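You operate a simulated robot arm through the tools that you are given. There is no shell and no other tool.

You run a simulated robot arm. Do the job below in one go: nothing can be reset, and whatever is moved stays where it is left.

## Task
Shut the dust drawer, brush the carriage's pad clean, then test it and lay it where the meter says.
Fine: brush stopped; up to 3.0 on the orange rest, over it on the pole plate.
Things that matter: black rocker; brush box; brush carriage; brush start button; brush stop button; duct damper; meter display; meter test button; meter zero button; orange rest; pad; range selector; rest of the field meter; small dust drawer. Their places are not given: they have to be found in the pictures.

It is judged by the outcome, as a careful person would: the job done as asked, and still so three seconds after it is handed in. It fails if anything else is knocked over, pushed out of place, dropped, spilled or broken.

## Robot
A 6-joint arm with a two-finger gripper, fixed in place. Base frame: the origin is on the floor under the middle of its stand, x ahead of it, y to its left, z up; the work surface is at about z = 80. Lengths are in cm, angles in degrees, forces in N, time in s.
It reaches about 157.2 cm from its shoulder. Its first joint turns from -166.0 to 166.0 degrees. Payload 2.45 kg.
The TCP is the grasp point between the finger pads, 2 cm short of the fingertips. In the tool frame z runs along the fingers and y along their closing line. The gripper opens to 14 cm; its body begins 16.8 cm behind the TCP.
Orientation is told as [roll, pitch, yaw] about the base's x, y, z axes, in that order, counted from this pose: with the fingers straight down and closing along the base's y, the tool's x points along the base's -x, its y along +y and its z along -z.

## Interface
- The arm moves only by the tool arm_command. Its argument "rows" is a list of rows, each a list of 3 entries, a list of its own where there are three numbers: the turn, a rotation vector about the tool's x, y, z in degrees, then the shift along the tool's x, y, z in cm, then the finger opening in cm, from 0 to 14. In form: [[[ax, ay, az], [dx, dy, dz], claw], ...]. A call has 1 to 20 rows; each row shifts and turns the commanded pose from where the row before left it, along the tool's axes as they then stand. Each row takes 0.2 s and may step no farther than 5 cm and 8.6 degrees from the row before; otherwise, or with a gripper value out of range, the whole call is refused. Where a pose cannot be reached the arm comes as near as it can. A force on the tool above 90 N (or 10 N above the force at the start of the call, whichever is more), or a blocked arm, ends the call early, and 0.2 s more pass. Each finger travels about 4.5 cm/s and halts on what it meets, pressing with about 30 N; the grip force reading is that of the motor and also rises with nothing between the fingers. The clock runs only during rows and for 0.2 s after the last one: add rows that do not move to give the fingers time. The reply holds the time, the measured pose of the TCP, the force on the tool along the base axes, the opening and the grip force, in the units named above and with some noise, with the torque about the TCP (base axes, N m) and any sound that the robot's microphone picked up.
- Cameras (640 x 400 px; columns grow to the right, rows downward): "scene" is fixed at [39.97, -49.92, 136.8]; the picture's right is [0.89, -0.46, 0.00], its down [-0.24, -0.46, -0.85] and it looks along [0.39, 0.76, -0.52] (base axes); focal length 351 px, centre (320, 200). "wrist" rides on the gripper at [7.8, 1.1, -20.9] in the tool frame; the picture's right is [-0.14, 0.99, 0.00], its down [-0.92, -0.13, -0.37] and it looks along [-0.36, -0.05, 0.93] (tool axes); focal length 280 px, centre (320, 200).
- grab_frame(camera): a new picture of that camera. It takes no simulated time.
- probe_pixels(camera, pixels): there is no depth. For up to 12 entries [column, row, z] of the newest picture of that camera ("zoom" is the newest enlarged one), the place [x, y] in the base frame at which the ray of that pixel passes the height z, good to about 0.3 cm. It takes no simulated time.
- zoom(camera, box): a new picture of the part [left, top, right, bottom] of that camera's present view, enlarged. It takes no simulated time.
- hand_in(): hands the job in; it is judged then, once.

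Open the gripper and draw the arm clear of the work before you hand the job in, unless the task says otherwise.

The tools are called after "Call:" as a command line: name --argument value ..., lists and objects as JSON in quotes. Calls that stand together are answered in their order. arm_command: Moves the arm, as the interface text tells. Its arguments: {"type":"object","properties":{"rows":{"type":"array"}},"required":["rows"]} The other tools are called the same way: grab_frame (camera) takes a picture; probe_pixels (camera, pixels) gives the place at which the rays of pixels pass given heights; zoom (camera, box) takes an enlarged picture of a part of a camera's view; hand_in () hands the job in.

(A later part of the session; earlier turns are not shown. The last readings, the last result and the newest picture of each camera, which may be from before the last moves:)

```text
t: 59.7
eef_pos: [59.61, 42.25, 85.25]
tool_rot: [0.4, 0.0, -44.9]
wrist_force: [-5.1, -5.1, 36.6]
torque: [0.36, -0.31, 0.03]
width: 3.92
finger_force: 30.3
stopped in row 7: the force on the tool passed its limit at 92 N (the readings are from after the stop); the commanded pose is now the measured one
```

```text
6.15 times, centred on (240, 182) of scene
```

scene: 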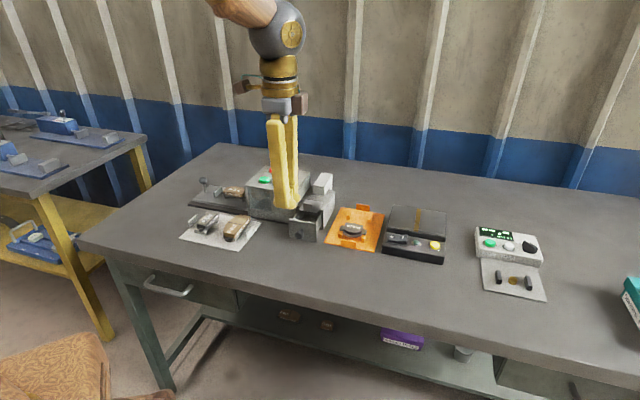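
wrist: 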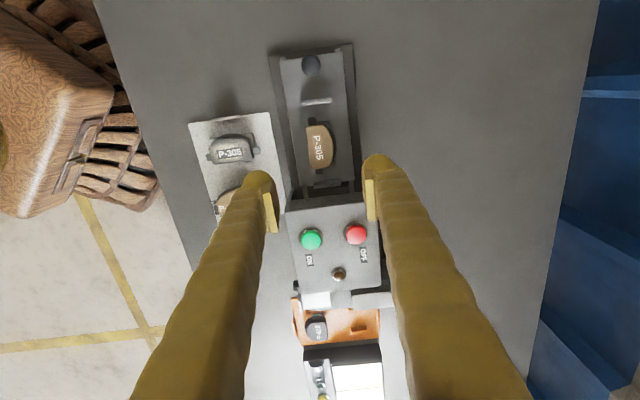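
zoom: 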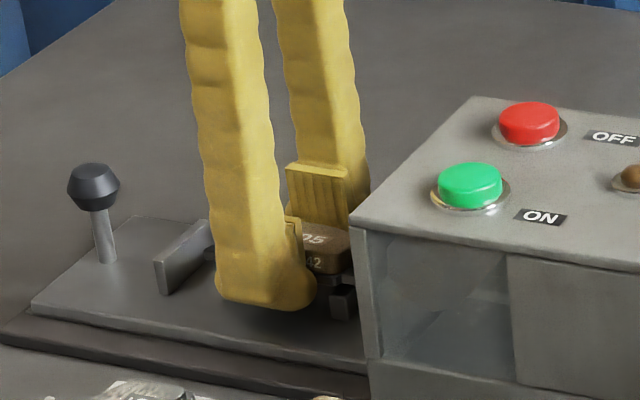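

Closing pushed the tool up (92 N peak, TCP now 85.25, width 3.92): the pad's wider back plate seems to wedge under the finger pads. I open again and measure the tray and plate heights more exactly.

Call:
arm_command --rows '[[[0, 0, 0], [0, 0, 0], 4.5], [[0, 0, 0], [0, 0, 0], 6], [[0, 0, 0], [0, 0, 0], 6], [[0, 0, 0], [0, 0, -3], 6], [[0, 0, 0], [0, 0, -3], 6], [[0, 0, 0], [0, 0, 0], 6]]'

Call:
zoom --camera "wrist" --box '[250, 90, 390, 230]'

Call:
zoom --camera "scene" --box '[210, 170, 270, 210]'

```text
t: 61.1
eef_pos: [59.5, 42.24, 91.06]
tool_rot: [0.3, -0.1, -45.0]
wrist_force: [0.3, -0.3, 0.8]
torque: [0.0, 0.02, -0.03]
width: 6.01
finger_force: 0.0
```

```text
2.86 times, centred on (320, 160) of wrist
```

zoom: 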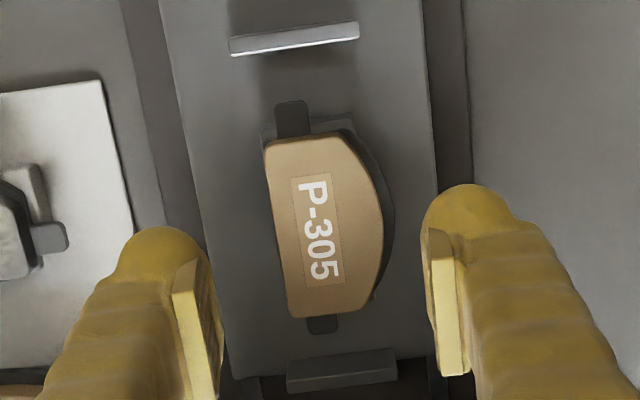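

```text
10.00 times, centred on (240, 190) of scene
```

zoom: 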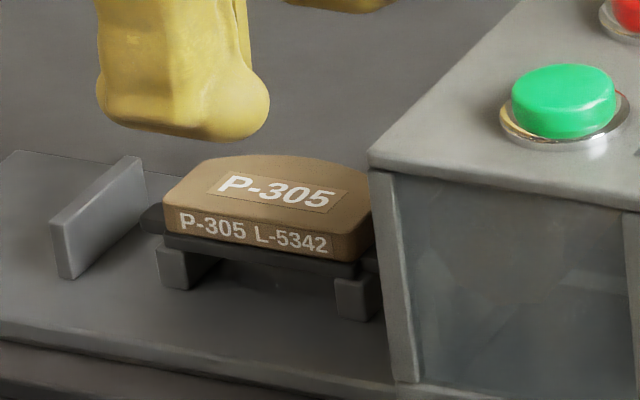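

The pad moved ~0.45 cm toward +v but still sits well on its blocks. Estimates: plate 83.2–83.7, tray ≈81.7; the finger's rounded tip wedged on the plate edge, so I'll grip lower (TCP ≈84.0). I shift +0.5 along v and descend carefully.

Call:
arm_command --rows '[[[0, 0, 0], [0.05, 0.5, 3], 6.5], [[0, 0, 0], [0, 0, 2.5], 6.5], [[0, 0, 0], [0, 0, 1], 6.5], [[0, 0, 0], [0, 0, 0.2], 6.5], [[0, 0, 0], [0, 0, 0], 6.5]]'

Call:
zoom --camera "wrist" --box '[250, 90, 390, 230]'

Call:
zoom --camera "scene" --box '[210, 170, 270, 210]'

```text
t: 62.3
eef_pos: [60.01, 42.51, 84.16]
tool_rot: [0.3, -0.1, -44.9]
wrist_force: [-0.3, 0.7, -0.1]
torque: [-0.01, -0.01, 0.0]
width: 6.51
finger_force: 0.1
```

```text
2.86 times, centred on (320, 160) of wrist
```

zoom: 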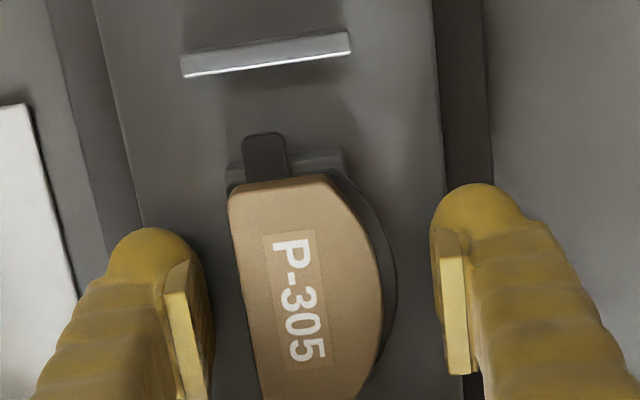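

```text
10.00 times, centred on (240, 190) of scene
```

zoom: 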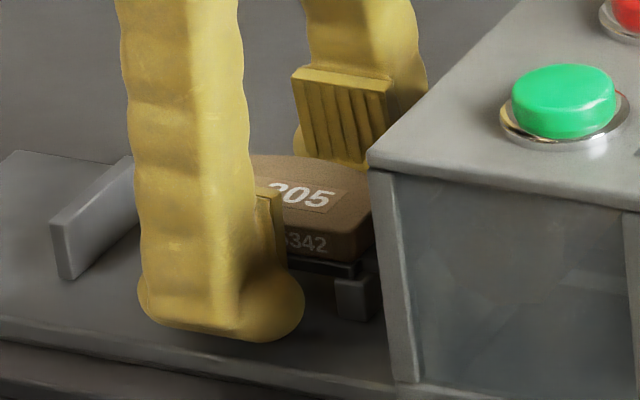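

Aligned (label centre ≈ at TCP). I lower 0.15 cm more and close slowly.

Call:
arm_command --rows '[[[0, 0, 0], [0, 0, 0.15], 6], [[0, 0, 0], [0, 0, 0], 5.4], [[0, 0, 0], [0, 0, 0], 5], [[0, 0, 0], [0, 0, 0], 4.7], [[0, 0, 0], [0, 0, 0], 4.4]]'

Call:
arm_command --rows '[[[0, 0, 0], [0, 0, 0], 4.2], [[0, 0, 0], [0, 0, 0], 4.0]]'

Call:
zoom --camera "wrist" --box '[250, 90, 390, 230]'

```text
t: 63.5
eef_pos: [59.94, 42.51, 84.23]
tool_rot: [0.3, 0.0, -45.0]
wrist_force: [-0.4, -0.8, -0.7]
torque: [0.0, 0.01, -0.04]
width: 4.41
finger_force: 0.3
```

```text
t: 64.1
eef_pos: [59.95, 42.56, 84.1]
tool_rot: [0.4, -0.2, -45.0]
wrist_force: [0.0, -0.4, 0.5]
torque: [0.0, -0.01, -0.04]
width: 4.12
finger_force: 7.0
```

```text
2.86 times, centred on (320, 160) of wrist
```

zoom: 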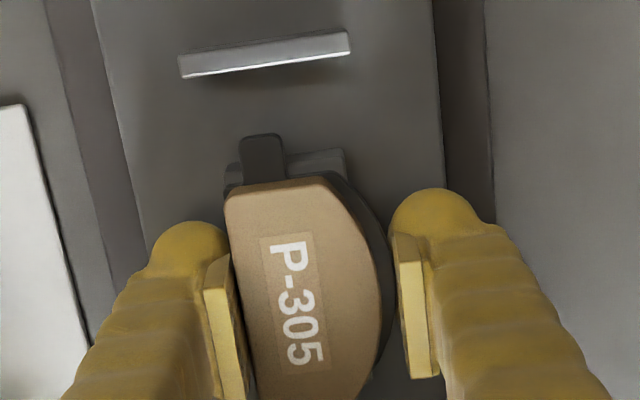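

Contact at width 4.12 with no upward push. I tighten gradually.

Call:
arm_command --rows '[[[0, 0, 0], [0, 0, 0], 3.8], [[0, 0, 0], [0, 0, 0], 3.6]]'

Call:
arm_command --rows '[[[0, 0, 0], [0, 0, 0], 3.3], [[0, 0, 0], [0, 0, 0], 3.3]]'

Call:
zoom --camera "scene" --box '[210, 170, 270, 210]'

```text
t: 64.7
eef_pos: [59.95, 42.64, 84.11]
tool_rot: [0.4, -0.1, -44.9]
wrist_force: [-0.5, -0.2, 1.0]
torque: [0.01, -0.02, -0.02]
width: 4.06
finger_force: 30.6
```

```text
t: 65.3
eef_pos: [59.85, 42.59, 84.08]
tool_rot: [0.3, -0.1, -45.0]
wrist_force: [0.5, 0.5, -1.2]
torque: [0.0, -0.02, -0.02]
width: 4.05
finger_force: 30.5
```

```text
10.00 times, centred on (240, 190) of scene
```

zoom: 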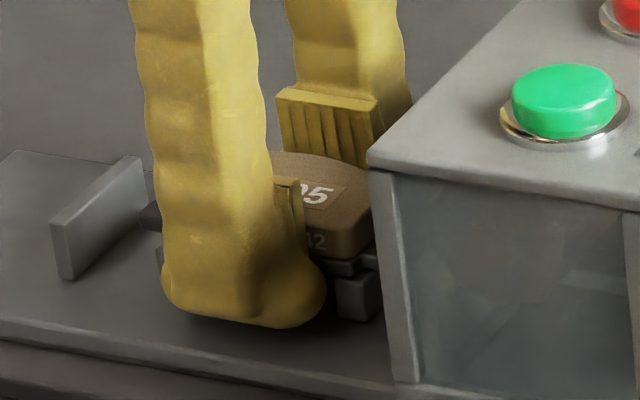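

Solid 30 N grip, no wedge force. I lift 1.5 cm slowly and check the pad comes along level.

Call:
arm_command --rows '[[[0, 0, 0], [0, 0, -0.4], 3.3], [[0, 0, 0], [0, 0, -0.5], 3.3], [[0, 0, 0], [0, 0, -0.6], 3.3], [[0, 0, 0], [0, 0, 0], 3.3]]'

Call:
zoom --camera "scene" --box '[210, 170, 270, 210]'

Call:
zoom --camera "wrist" --box '[250, 90, 390, 230]'

```text
t: 66.3
eef_pos: [59.93, 42.63, 85.73]
tool_rot: [0.2, -0.1, -45.0]
wrist_force: [0.1, 0.9, -1.2]
torque: [0.01, 0.0, -0.02]
width: 4.05
finger_force: 30.1
```

```text
10.00 times, centred on (240, 190) of scene
```

zoom: 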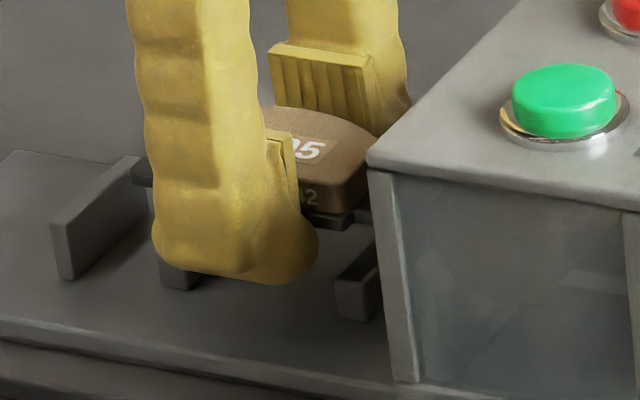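

```text
2.86 times, centred on (320, 160) of wrist
```

zoom: 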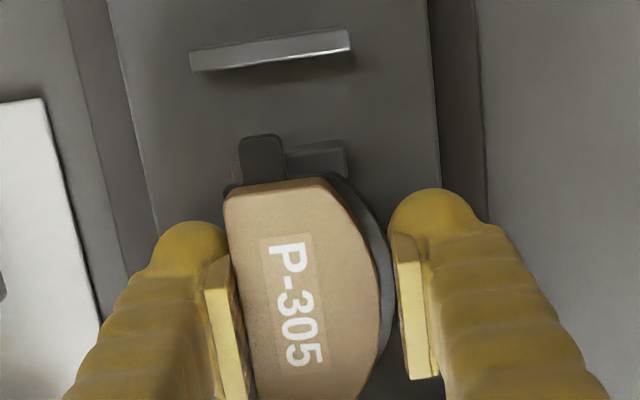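

The pad is held level. I lift to z≈100 and begin carrying it along the row toward the meter at moderate speed.

Call:
arm_command --rows '[[[0, 0, 0], [0, 0, -2], 3.3], [[0, 0, 0], [0, 0, -3], 3.3], [[0, 0, 0], [0, 0, -3], 3.3], [[0, 0, 0], [0, 0, -3], 3.3], [[0, 0, 0], [0, 0, -3], 3.3], [[0, 0, 0], [-2, -0.3, 0], 3.3], [[0, 0, 0], [-3, -0.5, 0], 3.3], [[0, 0, 0], [-3, -0.5, 0], 3.3], [[0, 0, 0], [-3, -0.5, 0], 3.3], [[0, 0, 0], [-3, -0.5, 0], 3.3], [[0, 0, 0], [-3, -0.5, 0], 3.3], [[0, 0, 0], [-3, -0.5, 0], 3.3], [[0, 0, 0], [-3, -0.5, 0], 3.3], [[0, 0, 0], [-3, -0.5, 0], 3.3], [[0, 0, 0], [-3, -0.5, 0], 3.3], [[0, 0, 0], [-3, -0.5, 0], 3.3], [[0, 0, 0], [-3, -0.5, 0], 3.3], [[0, 0, 0], [-3, -0.5, 0], 3.3]]'

```text
t: 70.1
eef_pos: [82.3, 11.21, 99.44]
tool_rot: [0.3, -0.1, -45.0]
wrist_force: [-0.5, 0.2, -1.6]
torque: [0.0, 0.0, 0.04]
width: 4.06
finger_force: 29.6
```

Halfway, grip steady at 4.06. I continue to above the meter rest (p≈86.05,q≈60.05).

Call:
arm_command --rows '[[[0, 0, 0], [-3, -0.5, 0], 3.3], [[0, 0, 0], [-3, -0.5, 0], 3.3], [[0, 0, 0], [-3, -0.5, 0], 3.3], [[0, 0, 0], [-3, -0.5, 0], 3.3], [[0, 0, 0], [-3, -0.5, 0], 3.3], [[0, 0, 0], [-3, -0.5, 0], 3.3], [[0, 0, 0], [-3, -0.5, 0], 3.3], [[0, 0, 0], [-3, -0.5, 0], 3.3], [[0, 0, 0], [-3, -0.5, 0], 3.3], [[0, 0, 0], [-3, -0.5, 0], 3.3], [[0, 0, 0], [-3, -0.5, 0], 3.3], [[0, 0, 0], [-2.8, -0.55, 0], 3.3], [[0, 0, 0], [0, 0, 0], 3.3]]'

Call:
grab_frame --camera "wrist"

Call:
zoom --camera "scene" --box '[450, 190, 570, 310]'

```text
t: 72.9
eef_pos: [103.4, -18.31, 99.73]
tool_rot: [0.3, -0.1, -45.1]
wrist_force: [-0.5, 0.5, -2.4]
torque: [-0.01, -0.01, 0.01]
width: 4.07
finger_force: 29.6
```

```text
taken
```

wrist: 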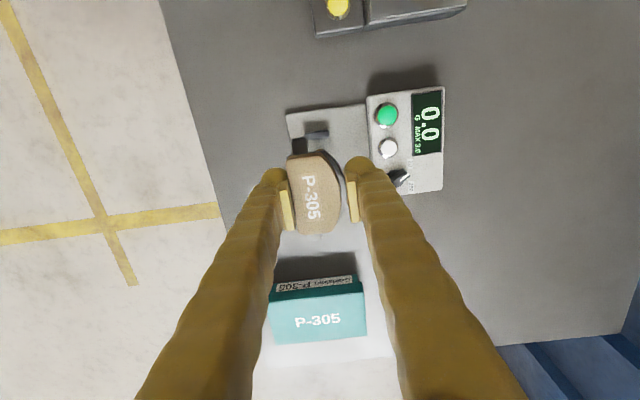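

```text
3.33 times, centred on (510, 250) of scene
```

zoom: 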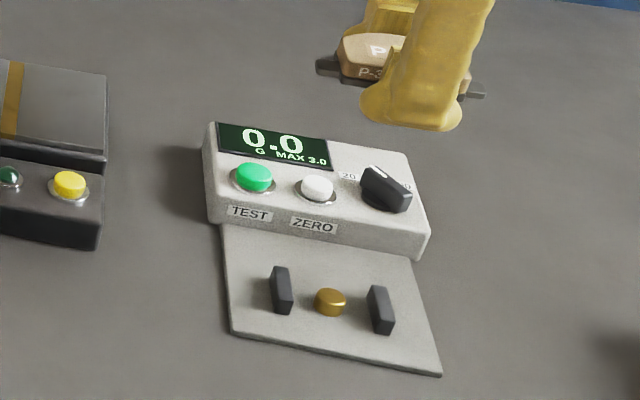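

Above the rest; one bar is visible at wrist (316,133). I probe the visible parts of the rest to check the alignment.

Call:
zoom --camera "wrist" --box '[260, 90, 400, 190]'

Call:
zoom --camera "scene" --box '[480, 250, 550, 310]'

```text
4.00 times, centred on (330, 140) of wrist
```

zoom: 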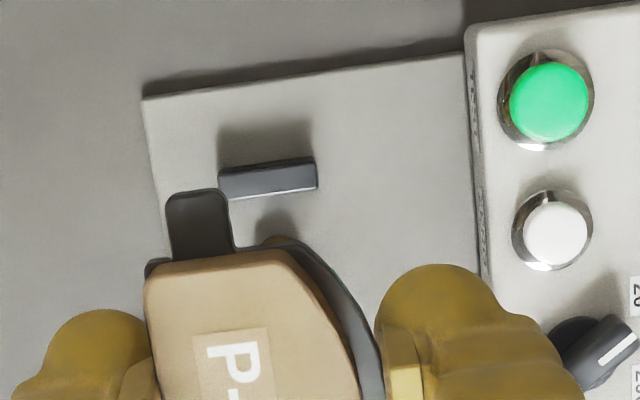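

```text
6.67 times, centred on (515, 280) of scene
```

zoom: 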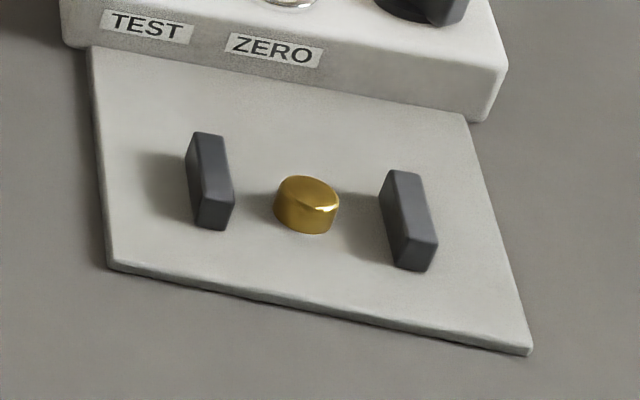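

I re-measure the bars using top-face centres in both current pictures, since my earlier scene pixel was at a bar's far end.

Call:
probe_pixels --camera "wrist" --pixels '[[317, 135.5, 81.5], [317, 135.5, 82.5], [317, 135.5, 83.5], [286, 115.5, 80.5], [365, 104, 80.5]]'

Call:
probe_pixels --camera "scene" --pixels '[[498.9, 275.5, 81.5], [498.9, 275.5, 82.5], [498.9, 275.5, 83.5], [528.6, 281, 81.5], [528.6, 281, 82.5], [528.6, 281, 83.5], [513, 278.5, 81.5], [513, 278.5, 82.5], [483.5, 290, 80.5], [546, 302.5, 80.5], [481, 257, 80.5]]'

```text
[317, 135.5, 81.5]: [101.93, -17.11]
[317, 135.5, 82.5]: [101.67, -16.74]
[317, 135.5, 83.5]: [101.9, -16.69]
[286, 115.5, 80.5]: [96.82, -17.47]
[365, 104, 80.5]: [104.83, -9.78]
```

```text
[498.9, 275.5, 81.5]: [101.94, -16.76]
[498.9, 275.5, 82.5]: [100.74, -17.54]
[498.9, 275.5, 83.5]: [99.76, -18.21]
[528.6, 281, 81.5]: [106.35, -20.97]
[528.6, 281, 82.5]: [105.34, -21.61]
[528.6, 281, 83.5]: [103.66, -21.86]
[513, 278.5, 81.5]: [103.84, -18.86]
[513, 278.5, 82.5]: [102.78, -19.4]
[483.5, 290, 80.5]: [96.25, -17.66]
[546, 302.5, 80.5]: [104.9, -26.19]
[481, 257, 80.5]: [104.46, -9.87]
```

Bars: tops ≈81.7, at (101.9,−17.0) and (106.25,−21.0); midpoint p≈86.95,q≈60.15 with the sensor there too. I shift 0.85 cm further along u and descend to z≈84, then check visually.

Call:
arm_command --rows '[[[0, 0, 0], [-0.85, 0, 2], 3.3], [[0, 0, 0], [0, 0, 3], 3.3], [[0, 0, 0], [0, 0, 3], 3.3], [[0, 0, 0], [0, 0, 3], 3.3], [[0, 0, 0], [0, 0, 2.5], 3.3], [[0, 0, 0], [0, 0, 1.8], 3.3], [[0, 0, 0], [0, 0, 0], 3.3]]'

Call:
zoom --camera "scene" --box '[470, 230, 560, 310]'

Call:
zoom --camera "wrist" --box '[240, 90, 400, 250]'

```text
t: 74.5
eef_pos: [104.31, -18.7, 84.36]
tool_rot: [0.4, 0.0, -45.0]
wrist_force: [0.8, 0.6, -2.2]
torque: [0.01, -0.02, -0.03]
width: 4.06
finger_force: 29.8
```

```text
5.00 times, centred on (515, 270) of scene
```

zoom: 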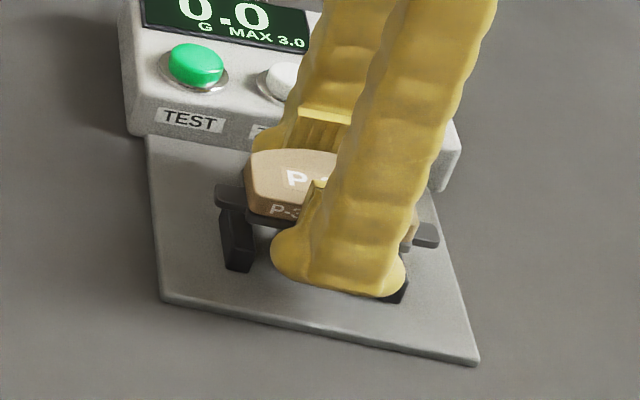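

```text
2.50 times, centred on (320, 170) of wrist
```

zoom: 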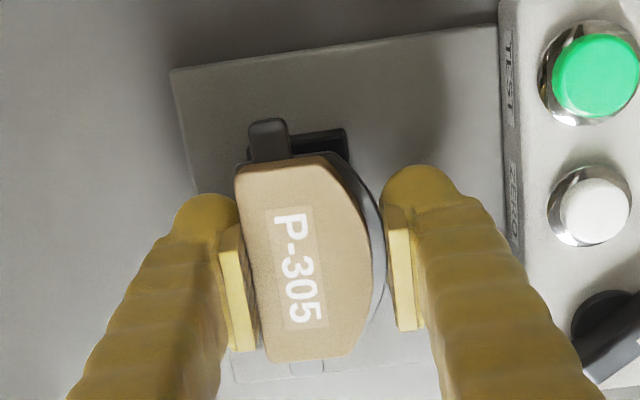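

The ears sit over both bars and the pad is centred. I lower slowly, watching for contact.

Call:
arm_command --rows '[[[0, 0, 0], [0, 0, 0.5], 3.3], [[0, 0, 0], [0, 0, 0.5], 3.3], [[0, 0, 0], [0, 0, 0.2], 3.3], [[0, 0, 0], [0, 0, 0], 3.3]]'

Call:
zoom --camera "scene" --box '[470, 230, 560, 310]'

```text
t: 75.5
eef_pos: [103.92, -18.86, 83.14]
tool_rot: [0.3, -0.1, -45.0]
wrist_force: [-0.8, -0.1, -2.6]
torque: [0.03, -0.04, -0.02]
width: 4.07
finger_force: 30.5
```

```text
5.00 times, centred on (515, 270) of scene
```

zoom: 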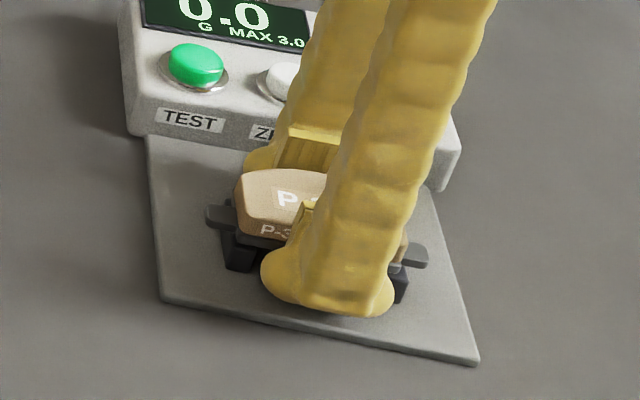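

No contact yet. I lower a further 0.3 cm.

Call:
arm_command --rows '[[[0, 0, 0], [0, 0, 0.15], 3.3], [[0, 0, 0], [0, 0, 0.15], 3.3], [[0, 0, 0], [0, 0, 0], 3.3]]'

Call:
zoom --camera "scene" --box '[480, 250, 550, 305]'

```text
t: 76.3
eef_pos: [104.02, -18.99, 82.95]
tool_rot: [0.4, -0.1, -45.1]
wrist_force: [-0.3, 0.4, -1.4]
torque: [0.0, -0.02, 0.02]
width: 4.09
finger_force: 29.7
```

```text
7.27 times, centred on (515, 278) of scene
```

zoom: 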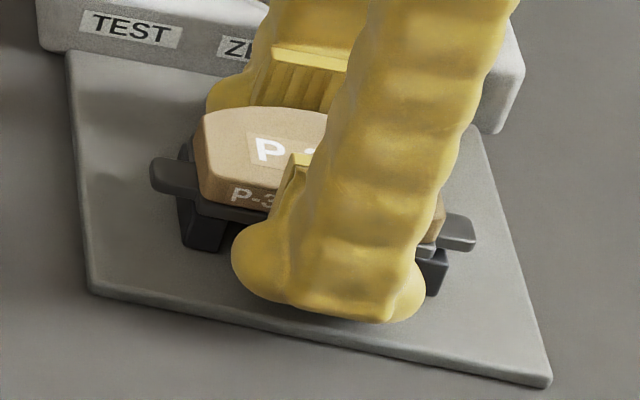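

Very near the bars now; lowering in 0.1 cm steps.

Call:
arm_command --rows '[[[0, 0, 0], [0, 0, 0.1], 3.3], [[0, 0, 0], [0, 0, 0], 3.3]]'

Call:
arm_command --rows '[[[0, 0, 0], [0, 0, 0.1], 3.3], [[0, 0, 0], [0, 0, 0], 3.3]]'

Call:
zoom --camera "scene" --box '[480, 250, 550, 305]'

```text
t: 76.9
eef_pos: [104.05, -18.89, 82.79]
tool_rot: [0.2, -0.1, -45.0]
wrist_force: [-0.3, -0.1, -1.9]
torque: [-0.06, -0.01, -0.01]
width: 4.08
finger_force: 30.4
```

```text
t: 77.5
eef_pos: [103.95, -18.83, 82.68]
tool_rot: [0.4, -0.1, -45.0]
wrist_force: [0.8, 0.1, -0.5]
torque: [0.01, -0.03, 0.03]
width: 4.06
finger_force: 29.7
```

```text
7.27 times, centred on (515, 278) of scene
```

zoom: 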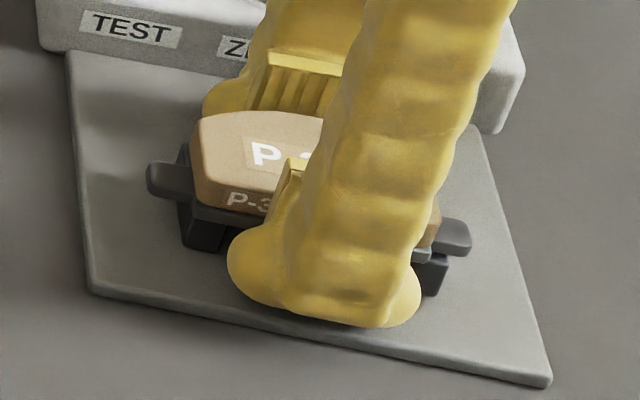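

Call:
arm_command --rows '[[[0, 0, 0], [0, 0, 0.1], 3.3], [[0, 0, 0], [0, 0, 0], 3.3]]'

Call:
zoom --camera "scene" --box '[480, 250, 550, 305]'

```text
t: 78.1
eef_pos: [104.06, -18.78, 82.58]
tool_rot: [0.3, 0.0, -45.0]
wrist_force: [-0.4, 0.4, 1.1]
torque: [0.05, 0.07, -0.03]
width: 4.07
finger_force: 29.7
```

```text
7.27 times, centred on (515, 278) of scene
```

zoom: 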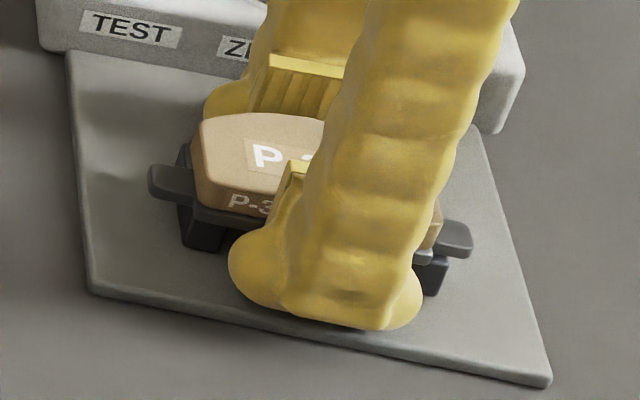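

Force moved from −2 to +1.1 N: starting to touch. One more 0.1 step to confirm.

Call:
arm_command --rows '[[[0, 0, 0], [0, 0, 0.1], 3.3], [[0, 0, 0], [0, 0, 0], 3.3]]'

```text
t: 78.7
eef_pos: [103.98, -18.86, 82.57]
tool_rot: [0.4, -0.1, -45.0]
wrist_force: [-2.6, 2.6, 17.8]
torque: [-0.19, 0.61, -0.14]
width: 4.05
finger_force: 30.3
```

Firm contact (≈18 N). I open the fingers gently to release the pad on the bars.

Call:
arm_command --rows '[[[0, 0, 0], [0, 0, -0.05], 3.8], [[0, 0, 0], [0, 0, 0], 4.3], [[0, 0, 0], [0, 0, 0], 4.8], [[0, 0, 0], [0, 0, 0], 5.3], [[0, 0, 0], [0, 0, 0], 5.3]]'

Call:
zoom --camera "wrist" --box '[240, 90, 400, 250]'

Call:
zoom --camera "scene" --box '[480, 250, 550, 305]'

```text
t: 79.9
eef_pos: [104.0, -18.84, 82.57]
tool_rot: [0.4, -0.2, -45.0]
wrist_force: [9.8, 7.5, 18.0]
torque: [-0.21, 0.2, 0.07]
width: 4.51
finger_force: 0.1
```

```text
2.50 times, centred on (320, 170) of wrist
```

zoom: 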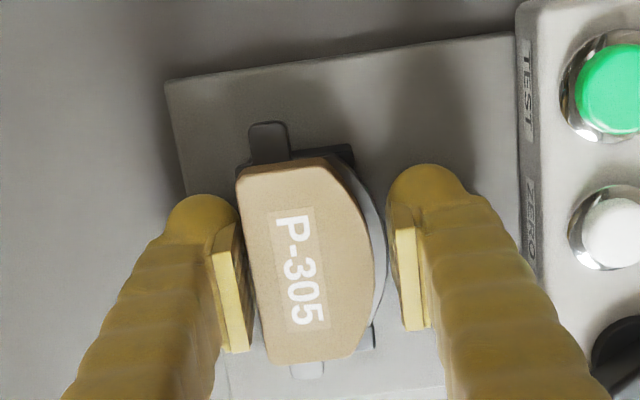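

```text
7.27 times, centred on (515, 278) of scene
```

zoom: 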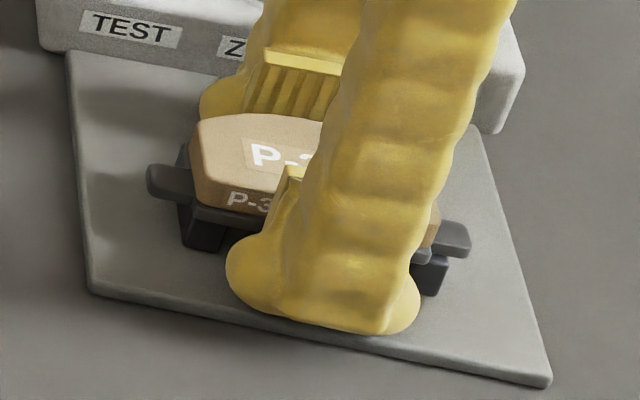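

The fingertips press on the rest plate (18 N, opening stuck at 4.5). I raise 0.15 cm and let them open fully to 5.3.

Call:
arm_command --rows '[[[0, 0, 0], [0, 0, -0.15], 5], [[0, 0, 0], [0, 0, 0], 5.3], [[0, 0, 0], [0, 0, 0], 5.3]]'

Call:
zoom --camera "wrist" --box '[240, 90, 400, 250]'

Call:
zoom --camera "scene" --box '[480, 250, 550, 305]'

```text
t: 80.7
eef_pos: [103.93, -18.81, 82.65]
tool_rot: [0.3, 0.0, -45.0]
wrist_force: [0.0, -0.4, -0.8]
torque: [0.0, -0.04, -0.06]
width: 5.29
finger_force: 0.1
```

```text
2.50 times, centred on (320, 170) of wrist
```

zoom: 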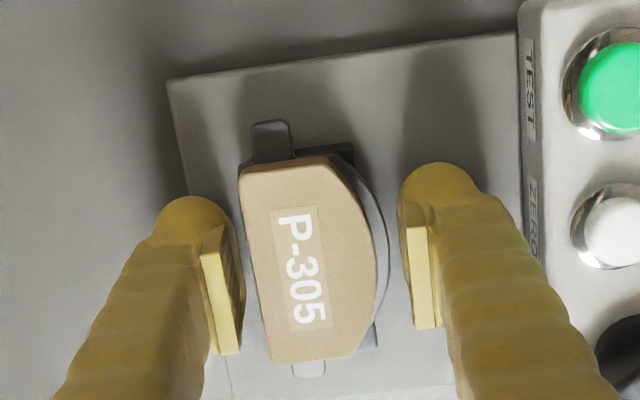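

```text
7.27 times, centred on (515, 278) of scene
```

zoom: 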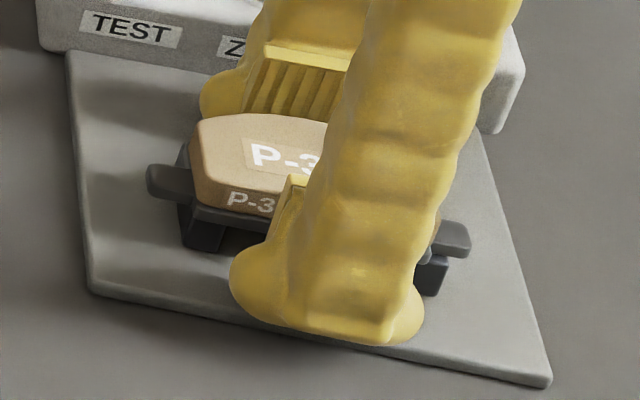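

Released cleanly. I rise straight up and check the pad's seat.

Call:
arm_command --rows '[[[0, 0, 0], [0, 0, -1], 5.3], [[0, 0, 0], [0, 0, -2], 5.3], [[0, 0, 0], [0, 0, -4], 5.3], [[0, 0, 0], [0, 0, -4], 5.3], [[0, 0, 0], [0, 0, 0], 4]]'

Call:
zoom --camera "scene" --box '[470, 215, 560, 305]'

Call:
zoom --camera "wrist" --box '[240, 70, 420, 230]'

```text
t: 81.9
eef_pos: [104.06, -18.73, 93.69]
tool_rot: [0.3, -0.1, -45.0]
wrist_force: [-0.1, -0.7, -0.6]
torque: [0.03, 0.0, 0.04]
width: 4.0
finger_force: 0.0
```

```text
4.44 times, centred on (515, 260) of scene
```

zoom: 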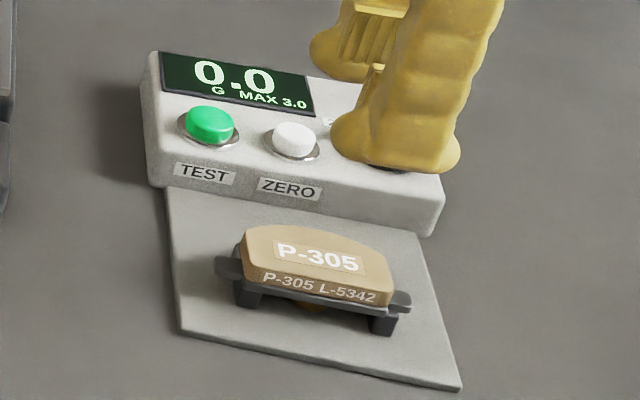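

```text
2.50 times, centred on (330, 150) of wrist
```

zoom: 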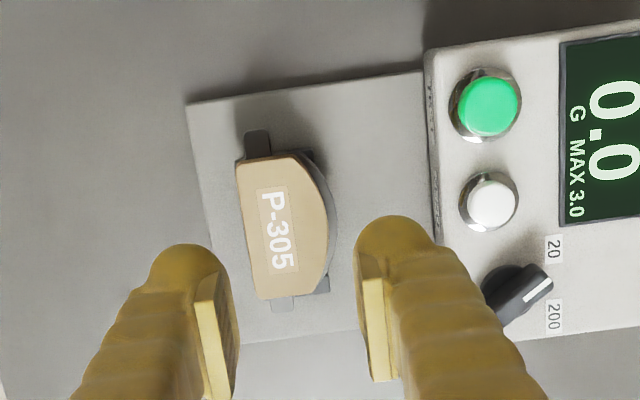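

Pad is seated properly on the meter rest. Now I return above TEST and press it as before (TCP (106.36,−10.11)).

Call:
arm_command --rows '[[[0, 0, 0], [1.5, 2.6, 0], 3], [[0, 0, 0], [1.5, 2.6, 0], 2], [[0, 0, 0], [1.45, 2.5, 0], 1], [[0, 0, 0], [0, 0, 0], 0], [[0, 0, 0], [0, 0, 0], 0], [[0, 0, 0], [0, 0, 0], 0]]'

Call:
zoom --camera "wrist" --box '[240, 120, 400, 220]'

```text
t: 83.3
eef_pos: [106.32, -10.3, 93.49]
tool_rot: [0.3, -0.1, -45.0]
wrist_force: [-0.9, 0.2, -0.3]
torque: [-0.02, 0.01, -0.02]
width: 0.0
finger_force: 29.1
```

```text
4.00 times, centred on (320, 170) of wrist
```

zoom: 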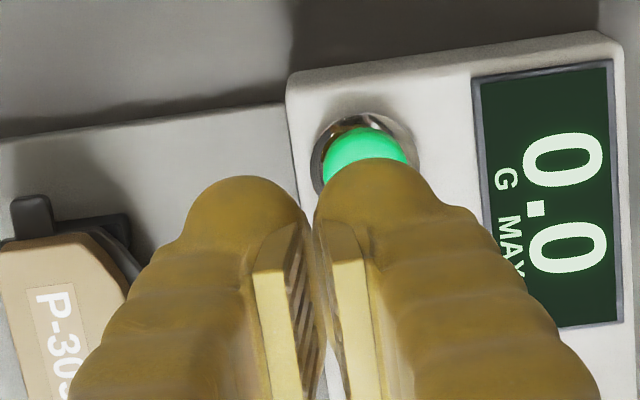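

Well aligned with TEST. I descend and press.

Call:
arm_command --rows '[[[0, 0, 0], [0, 0, 3], 0], [[0, 0, 0], [0, 0, 3], 0], [[0, 0, 0], [0, 0, 1.5], 0], [[0, 0, 0], [0, 0, 0.3], 0], [[0, 0, 0], [0, 0, 0], 0]]'

```text
t: 84.5
eef_pos: [106.35, -10.34, 86.1]
tool_rot: [0.3, -0.2, -44.9]
wrist_force: [-0.5, 0.8, 0.8]
torque: [-0.03, 0.01, -0.01]
width: 0.0
finger_force: 29.5
```

Call:
arm_command --rows '[[[0, 0, 0], [0, 0, 0.2], 0], [[0, 0, 0], [0, 0, 0], 0]]'

Call:
zoom --camera "scene" --box '[470, 205, 560, 305]'

```text
t: 85.1
eef_pos: [106.34, -10.2, 85.7]
tool_rot: [0.3, -0.1, -44.9]
wrist_force: [0.5, -0.6, 1.3]
torque: [-0.01, -0.02, 0.01]
width: 0.0
finger_force: 29.4
```

```text
4.00 times, centred on (515, 255) of scene
```

zoom: 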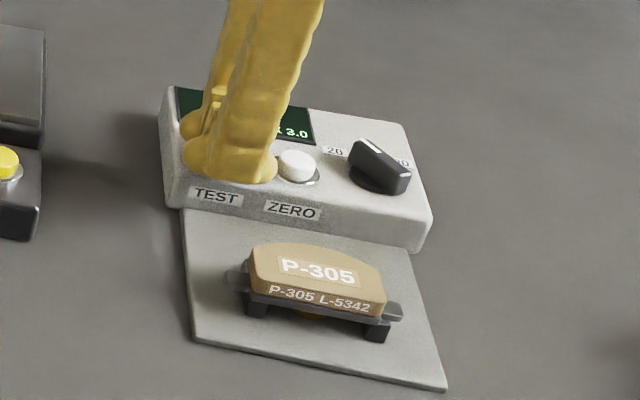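

No click yet at 85.7; I press another 0.15 cm.

Call:
arm_command --rows '[[[0, 0, 0], [0, 0, 0.15], 0], [[0, 0, 0], [0, 0, 0], 0]]'

```text
t: 85.7
eef_pos: [106.26, -10.26, 85.61]
tool_rot: [0.3, 0.0, -45.0]
wrist_force: [1.3, -0.3, 3.2]
torque: [0.05, -0.03, 0.02]
width: 0.0
finger_force: 29.4
heard: click
```

Click heard. I lift away and read the display.

Call:
arm_command --rows '[[[0, 0, 0], [0, 0, -3], 0], [[0, 0, 0], [0, 0, -3], 0], [[0, 0, 0], [0, 0, -3], 0], [[0, 0, 0], [0, 0, 0], 0]]'

Call:
zoom --camera "scene" --box '[470, 205, 560, 305]'

Call:
zoom --camera "wrist" --box '[320, 120, 420, 220]'

```text
t: 86.7
eef_pos: [106.2, -10.22, 94.61]
tool_rot: [0.3, 0.0, -44.9]
wrist_force: [-0.3, 0.0, -0.3]
torque: [-0.02, -0.01, -0.02]
width: 0.0
finger_force: 29.1
```

```text
4.00 times, centred on (515, 255) of scene
```

zoom: 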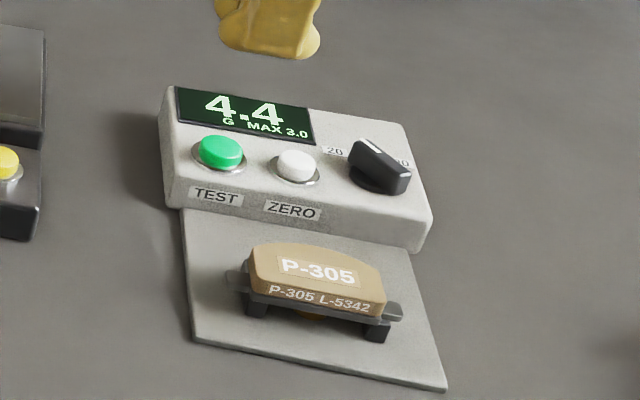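

```text
4.00 times, centred on (370, 170) of wrist
```

zoom: 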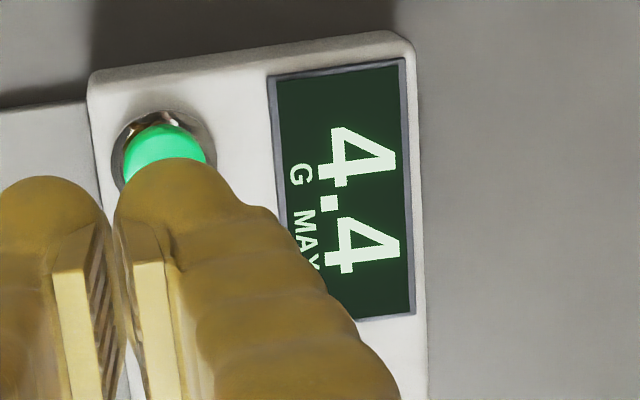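

The meter shows 4.4 G (> 3.0), range 20, zero verified at 0.0 – so the pad belongs on the pole plate. I move back over the pad with fingers open 5.6.

Call:
arm_command --rows '[[[0, 0, 0], [-1.5, -2.6, 0], 2], [[0, 0, 0], [-1.5, -2.6, 0], 4], [[0, 0, 0], [-1.54, -2.46, 0], 5.6], [[0, 0, 0], [0, 0, 2.5], 5.6], [[0, 0, 0], [0, 0, 2.5], 5.6], [[0, 0, 0], [0, 0, 0], 5.6]]'

Call:
zoom --camera "wrist" --box '[240, 90, 400, 250]'

Call:
zoom --camera "scene" --box '[370, 190, 460, 270]'

```text
t: 88.1
eef_pos: [104.29, -18.94, 89.63]
tool_rot: [0.3, -0.2, -45.1]
wrist_force: [0.1, 0.5, -0.9]
torque: [-0.02, 0.01, -0.01]
width: 5.6
finger_force: 0.0
```

```text
2.50 times, centred on (320, 170) of wrist
```

zoom: 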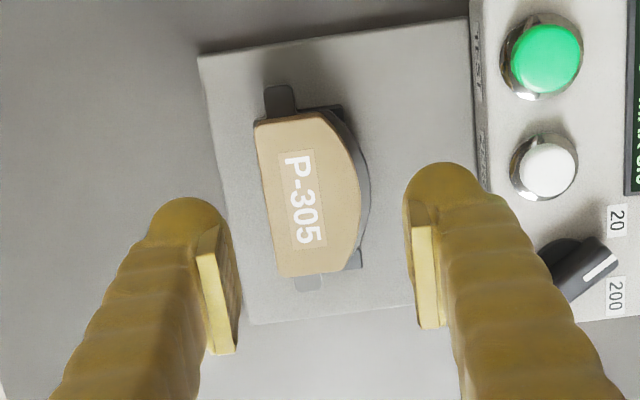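

```text
5.00 times, centred on (415, 230) of scene
```

zoom: 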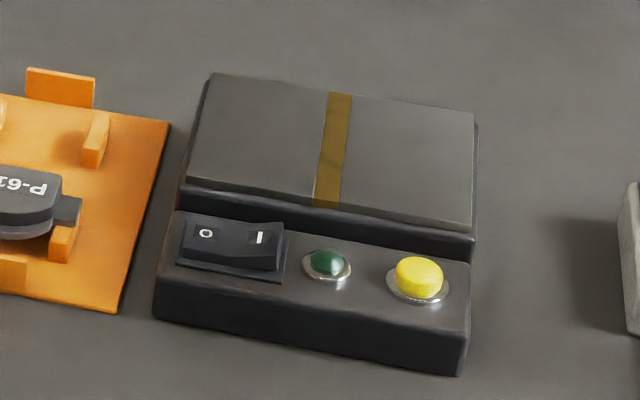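

I correct dx +0.3, dy −0.12 and descend to the pad's grip height (≈82.75).

Call:
arm_command --rows '[[[0, 0, 0], [0.3, -0.12, 2], 5.6], [[0, 0, 0], [0, 0, 2], 5.6], [[0, 0, 0], [0, 0, 1.8], 5.6], [[0, 0, 0], [0, 0, 0.8], 5.6], [[0, 0, 0], [0, 0, 0], 5.6]]'

Call:
zoom --camera "wrist" --box '[240, 90, 400, 250]'

```text
t: 89.3
eef_pos: [103.84, -18.85, 82.94]
tool_rot: [0.3, -0.1, -45.0]
wrist_force: [0.2, -0.5, 0.1]
torque: [-0.02, 0.01, 0.02]
width: 5.61
finger_force: 0.1
```

```text
2.50 times, centred on (320, 170) of wrist
```

zoom: 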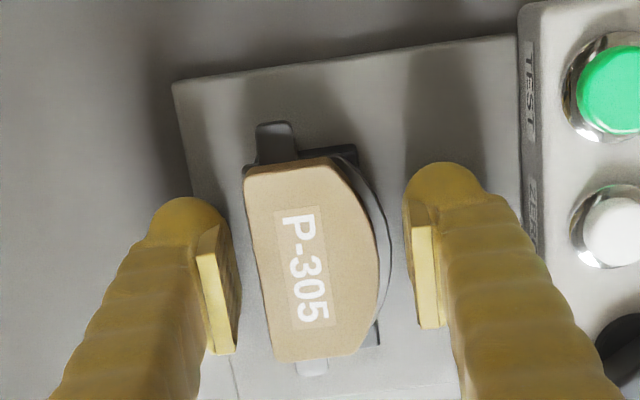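

Before gripping I consider the pole plate: it's flat, and this low grip leaves the fingertips ~1.1 cm below the pad's underside, which would mean a drop. So I instead try a higher grip on the friction body (tips just above the pad's underside): raise 0.9 cm and close gradually.

Call:
arm_command --rows '[[[0, 0, 0], [0, 0, -0.5], 5.6], [[0, 0, 0], [0, 0, -0.4], 5.6], [[0, 0, 0], [0, 0, 0], 5.2], [[0, 0, 0], [0, 0, 0], 4.8], [[0, 0, 0], [0, 0, 0], 4.5], [[0, 0, 0], [0, 0, 0], 4.5]]'

Call:
zoom --camera "wrist" --box '[240, 90, 400, 250]'

Call:
zoom --camera "scene" --box '[480, 250, 550, 305]'

```text
t: 90.7
eef_pos: [103.85, -18.84, 83.79]
tool_rot: [0.4, -0.1, -44.8]
wrist_force: [-0.3, 0.8, 3.1]
torque: [0.06, -0.05, -0.01]
width: 4.5
finger_force: 0.3
```

```text
2.50 times, centred on (320, 170) of wrist
```

zoom: 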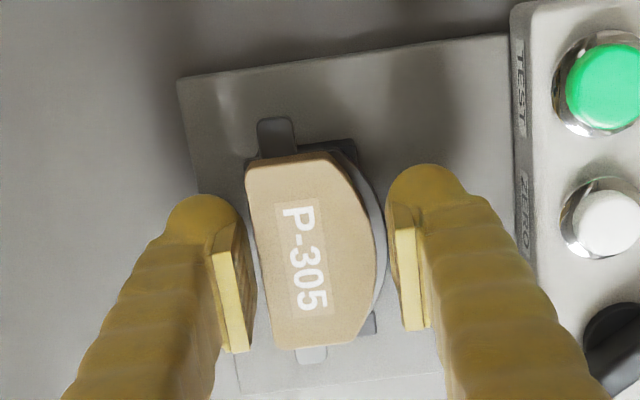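

```text
7.27 times, centred on (515, 278) of scene
```

zoom: 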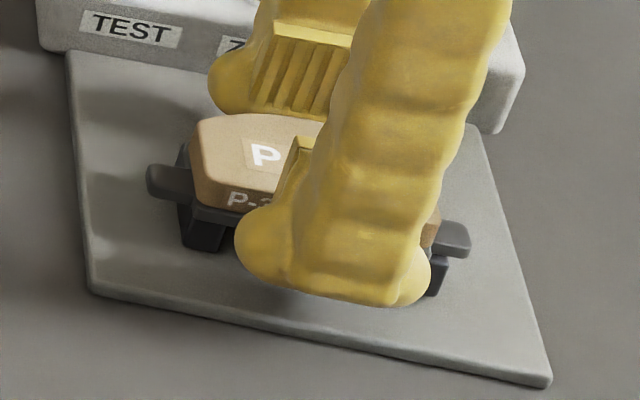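

Call:
arm_command --rows '[[[0, 0, 0], [0, 0, 0], 4.3], [[0, 0, 0], [0, 0, 0], 4.2]]'

Call:
arm_command --rows '[[[0, 0, 0], [0, 0, 0], 4.1], [[0, 0, 0], [0, 0, 0], 4.0]]'

```text
t: 91.3
eef_pos: [103.76, -18.88, 83.85]
tool_rot: [0.3, 0.0, -45.1]
wrist_force: [2.4, 1.9, 4.6]
torque: [0.13, -0.1, -0.01]
width: 4.37
finger_force: 1.5
```

```text
t: 91.9
eef_pos: [103.75, -18.73, 83.83]
tool_rot: [0.3, -0.1, -44.9]
wrist_force: [2.5, 3.5, 6.3]
torque: [0.16, -0.1, -0.05]
width: 4.32
finger_force: 2.2
```

Only the +v finger touches (force +4 N along v, +6 N up): the pad sits ~0.25 cm off toward +v. I reopen a little, shift +0.25 along v, raise 0.05 and close again gradually.

Call:
arm_command --rows '[[[0, 0, 0], [0, 0, 0], 4.8], [[0, 0, 0], [0, 0.13, -0.05], 4.8], [[0, 0, 0], [0, 0.12, 0], 4.8], [[0, 0, 0], [0, 0, 0], 4.5], [[0, 0, 0], [0, 0, 0], 4.3], [[0, 0, 0], [0, 0, 0], 4.2]]'

Call:
arm_command --rows '[[[0, 0, 0], [0, 0, 0], 4.1], [[0, 0, 0], [0, 0, 0], 4.0]]'

```text
t: 93.3
eef_pos: [103.92, -18.58, 83.86]
tool_rot: [0.3, -0.1, -45.0]
wrist_force: [0.3, 0.2, 3.2]
torque: [0.06, -0.07, 0.01]
width: 4.31
finger_force: 0.8
```

```text
t: 93.9
eef_pos: [104.06, -18.68, 83.88]
tool_rot: [0.4, -0.1, -45.0]
wrist_force: [1.5, 1.9, 5.3]
torque: [0.12, -0.08, -0.03]
width: 4.16
finger_force: 1.3
```

Still the +v finger bottom rests on the protruding plate edge (5 N up). I open slightly, raise 0.18 cm, shift another 0.1 and close again.

Call:
arm_command --rows '[[[0, 0, 0], [0, 0, 0], 4.6], [[0, 0, 0], [0, 0.1, -0.18], 4.6], [[0, 0, 0], [0, 0, 0], 4.3], [[0, 0, 0], [0, 0, 0], 4.15]]'

Call:
arm_command --rows '[[[0, 0, 0], [0, 0, 0], 4.0], [[0, 0, 0], [0, 0, 0], 3.95]]'

Call:
zoom --camera "wrist" --box '[240, 90, 400, 250]'

Call:
zoom --camera "scene" --box '[480, 250, 550, 305]'

```text
t: 94.9
eef_pos: [104.01, -18.57, 84.13]
tool_rot: [0.3, -0.1, -45.0]
wrist_force: [0.8, 0.2, 3.0]
torque: [0.04, -0.04, 0.02]
width: 4.22
finger_force: 0.5
```

```text
t: 95.5
eef_pos: [103.91, -18.6, 83.99]
tool_rot: [0.3, -0.1, -45.0]
wrist_force: [1.0, 0.7, 2.9]
torque: [0.09, -0.08, -0.03]
width: 4.11
finger_force: 0.8
```

```text
2.50 times, centred on (320, 170) of wrist
```

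zoom: 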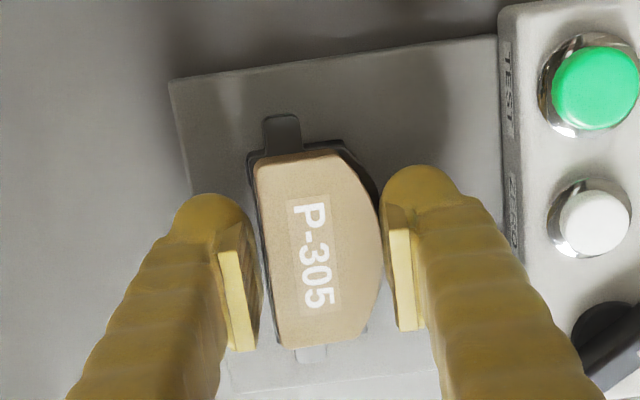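

```text
7.27 times, centred on (515, 278) of scene
```

zoom: 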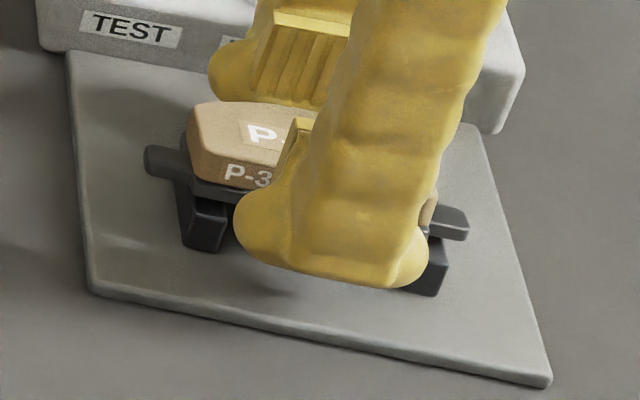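

The pad is being tipped (arc side pressed down, flat side lifted). I open at once so it settles back level on the bars.

Call:
arm_command --rows '[[[0, 0, 0], [0, 0, 0], 4.3], [[0, 0, 0], [0, 0, 0], 4.6], [[0, 0, 0], [0, 0, 0], 5], [[0, 0, 0], [0, 0, 0], 5.6], [[0, 0, 0], [0, 0, -0.5], 5.6], [[0, 0, 0], [0, 0, 0], 5.6]]'

Call:
zoom --camera "wrist" --box '[240, 90, 400, 250]'

Call:
zoom --camera "scene" --box '[480, 250, 550, 305]'

```text
t: 96.9
eef_pos: [104.09, -18.61, 84.47]
tool_rot: [0.3, -0.1, -45.0]
wrist_force: [0.2, 0.0, 0.0]
torque: [-0.02, 0.01, -0.01]
width: 5.62
finger_force: 0.2
```

```text
2.50 times, centred on (320, 170) of wrist
```

zoom: 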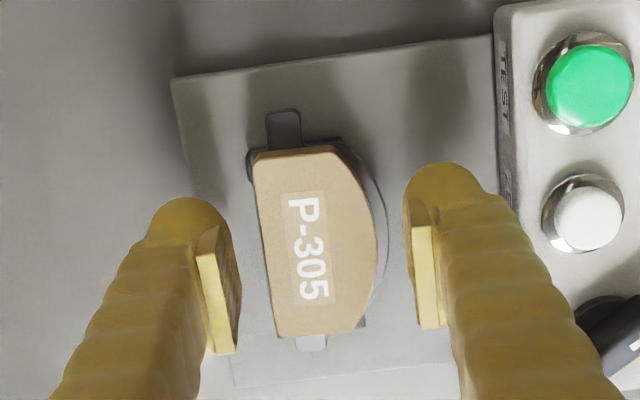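

```text
7.27 times, centred on (515, 278) of scene
```

zoom: 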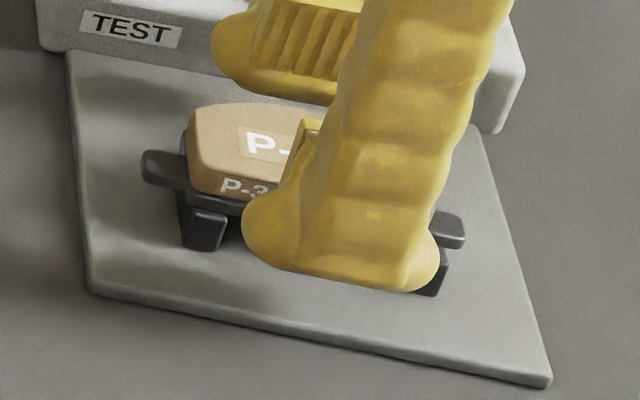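

The pad is level again and its friction body is now centred on the TCP (flat edge −1.87, apex +1.87 cm). Tips should be above the back plate at this height (84.47), so I close here in small steps and watch the forces.

Call:
arm_command --rows '[[[0, 0, 0], [0, 0, 0], 5], [[0, 0, 0], [0, 0, 0], 4.5], [[0, 0, 0], [0, 0, 0], 4.2], [[0, 0, 0], [0, 0, 0], 4.1]]'

Call:
arm_command --rows '[[[0, 0, 0], [0, 0, 0], 4.0], [[0, 0, 0], [0, 0, 0], 3.9]]'

Call:
zoom --camera "wrist" --box '[240, 90, 400, 250]'

Call:
zoom --camera "scene" --box '[480, 250, 550, 305]'

```text
t: 97.9
eef_pos: [104.05, -18.52, 84.54]
tool_rot: [0.3, 0.0, -45.0]
wrist_force: [0.3, -0.6, 1.0]
torque: [-0.01, -0.02, 0.0]
width: 4.12
finger_force: 0.1
```

```text
t: 98.5
eef_pos: [104.0, -18.64, 84.38]
tool_rot: [0.3, -0.1, -45.0]
wrist_force: [0.6, -0.5, 0.9]
torque: [0.01, -0.01, 0.03]
width: 3.94
finger_force: 0.0
```

```text
2.50 times, centred on (320, 170) of wrist
```

zoom: 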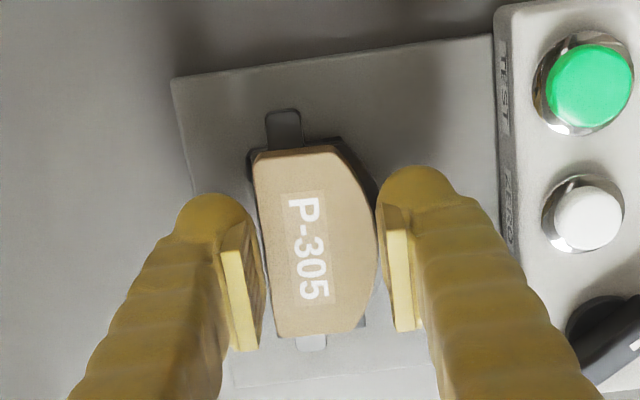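

```text
7.27 times, centred on (515, 278) of scene
```

zoom: 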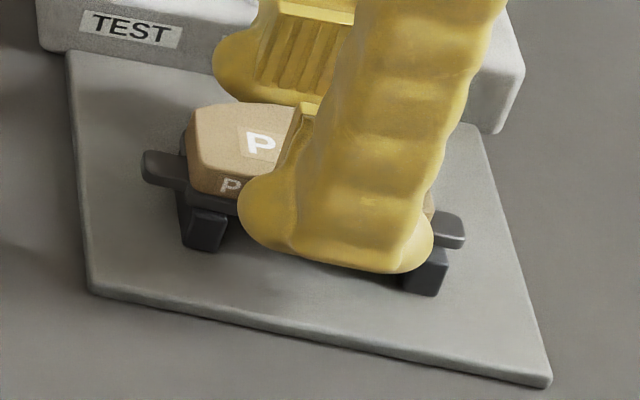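

No contact with the plate; pad undisturbed. I keep closing in small steps.

Call:
arm_command --rows '[[[0, 0, 0], [0, 0, 0], 3.8], [[0, 0, 0], [0, 0, 0], 3.75]]'

Call:
arm_command --rows '[[[0, 0, 0], [0, 0, 0], 3.7], [[0, 0, 0], [0, 0, 0], 3.65]]'

```text
t: 99.1
eef_pos: [104.04, -18.54, 84.44]
tool_rot: [0.3, -0.1, -45.1]
wrist_force: [0.5, 0.1, 0.5]
torque: [-0.01, 0.01, 0.0]
width: 3.84
finger_force: 0.2
```

```text
t: 99.7
eef_pos: [104.06, -18.53, 84.51]
tool_rot: [0.2, -0.1, -45.0]
wrist_force: [0.5, 1.0, -0.8]
torque: [0.01, -0.02, -0.03]
width: 3.81
finger_force: 6.9
```

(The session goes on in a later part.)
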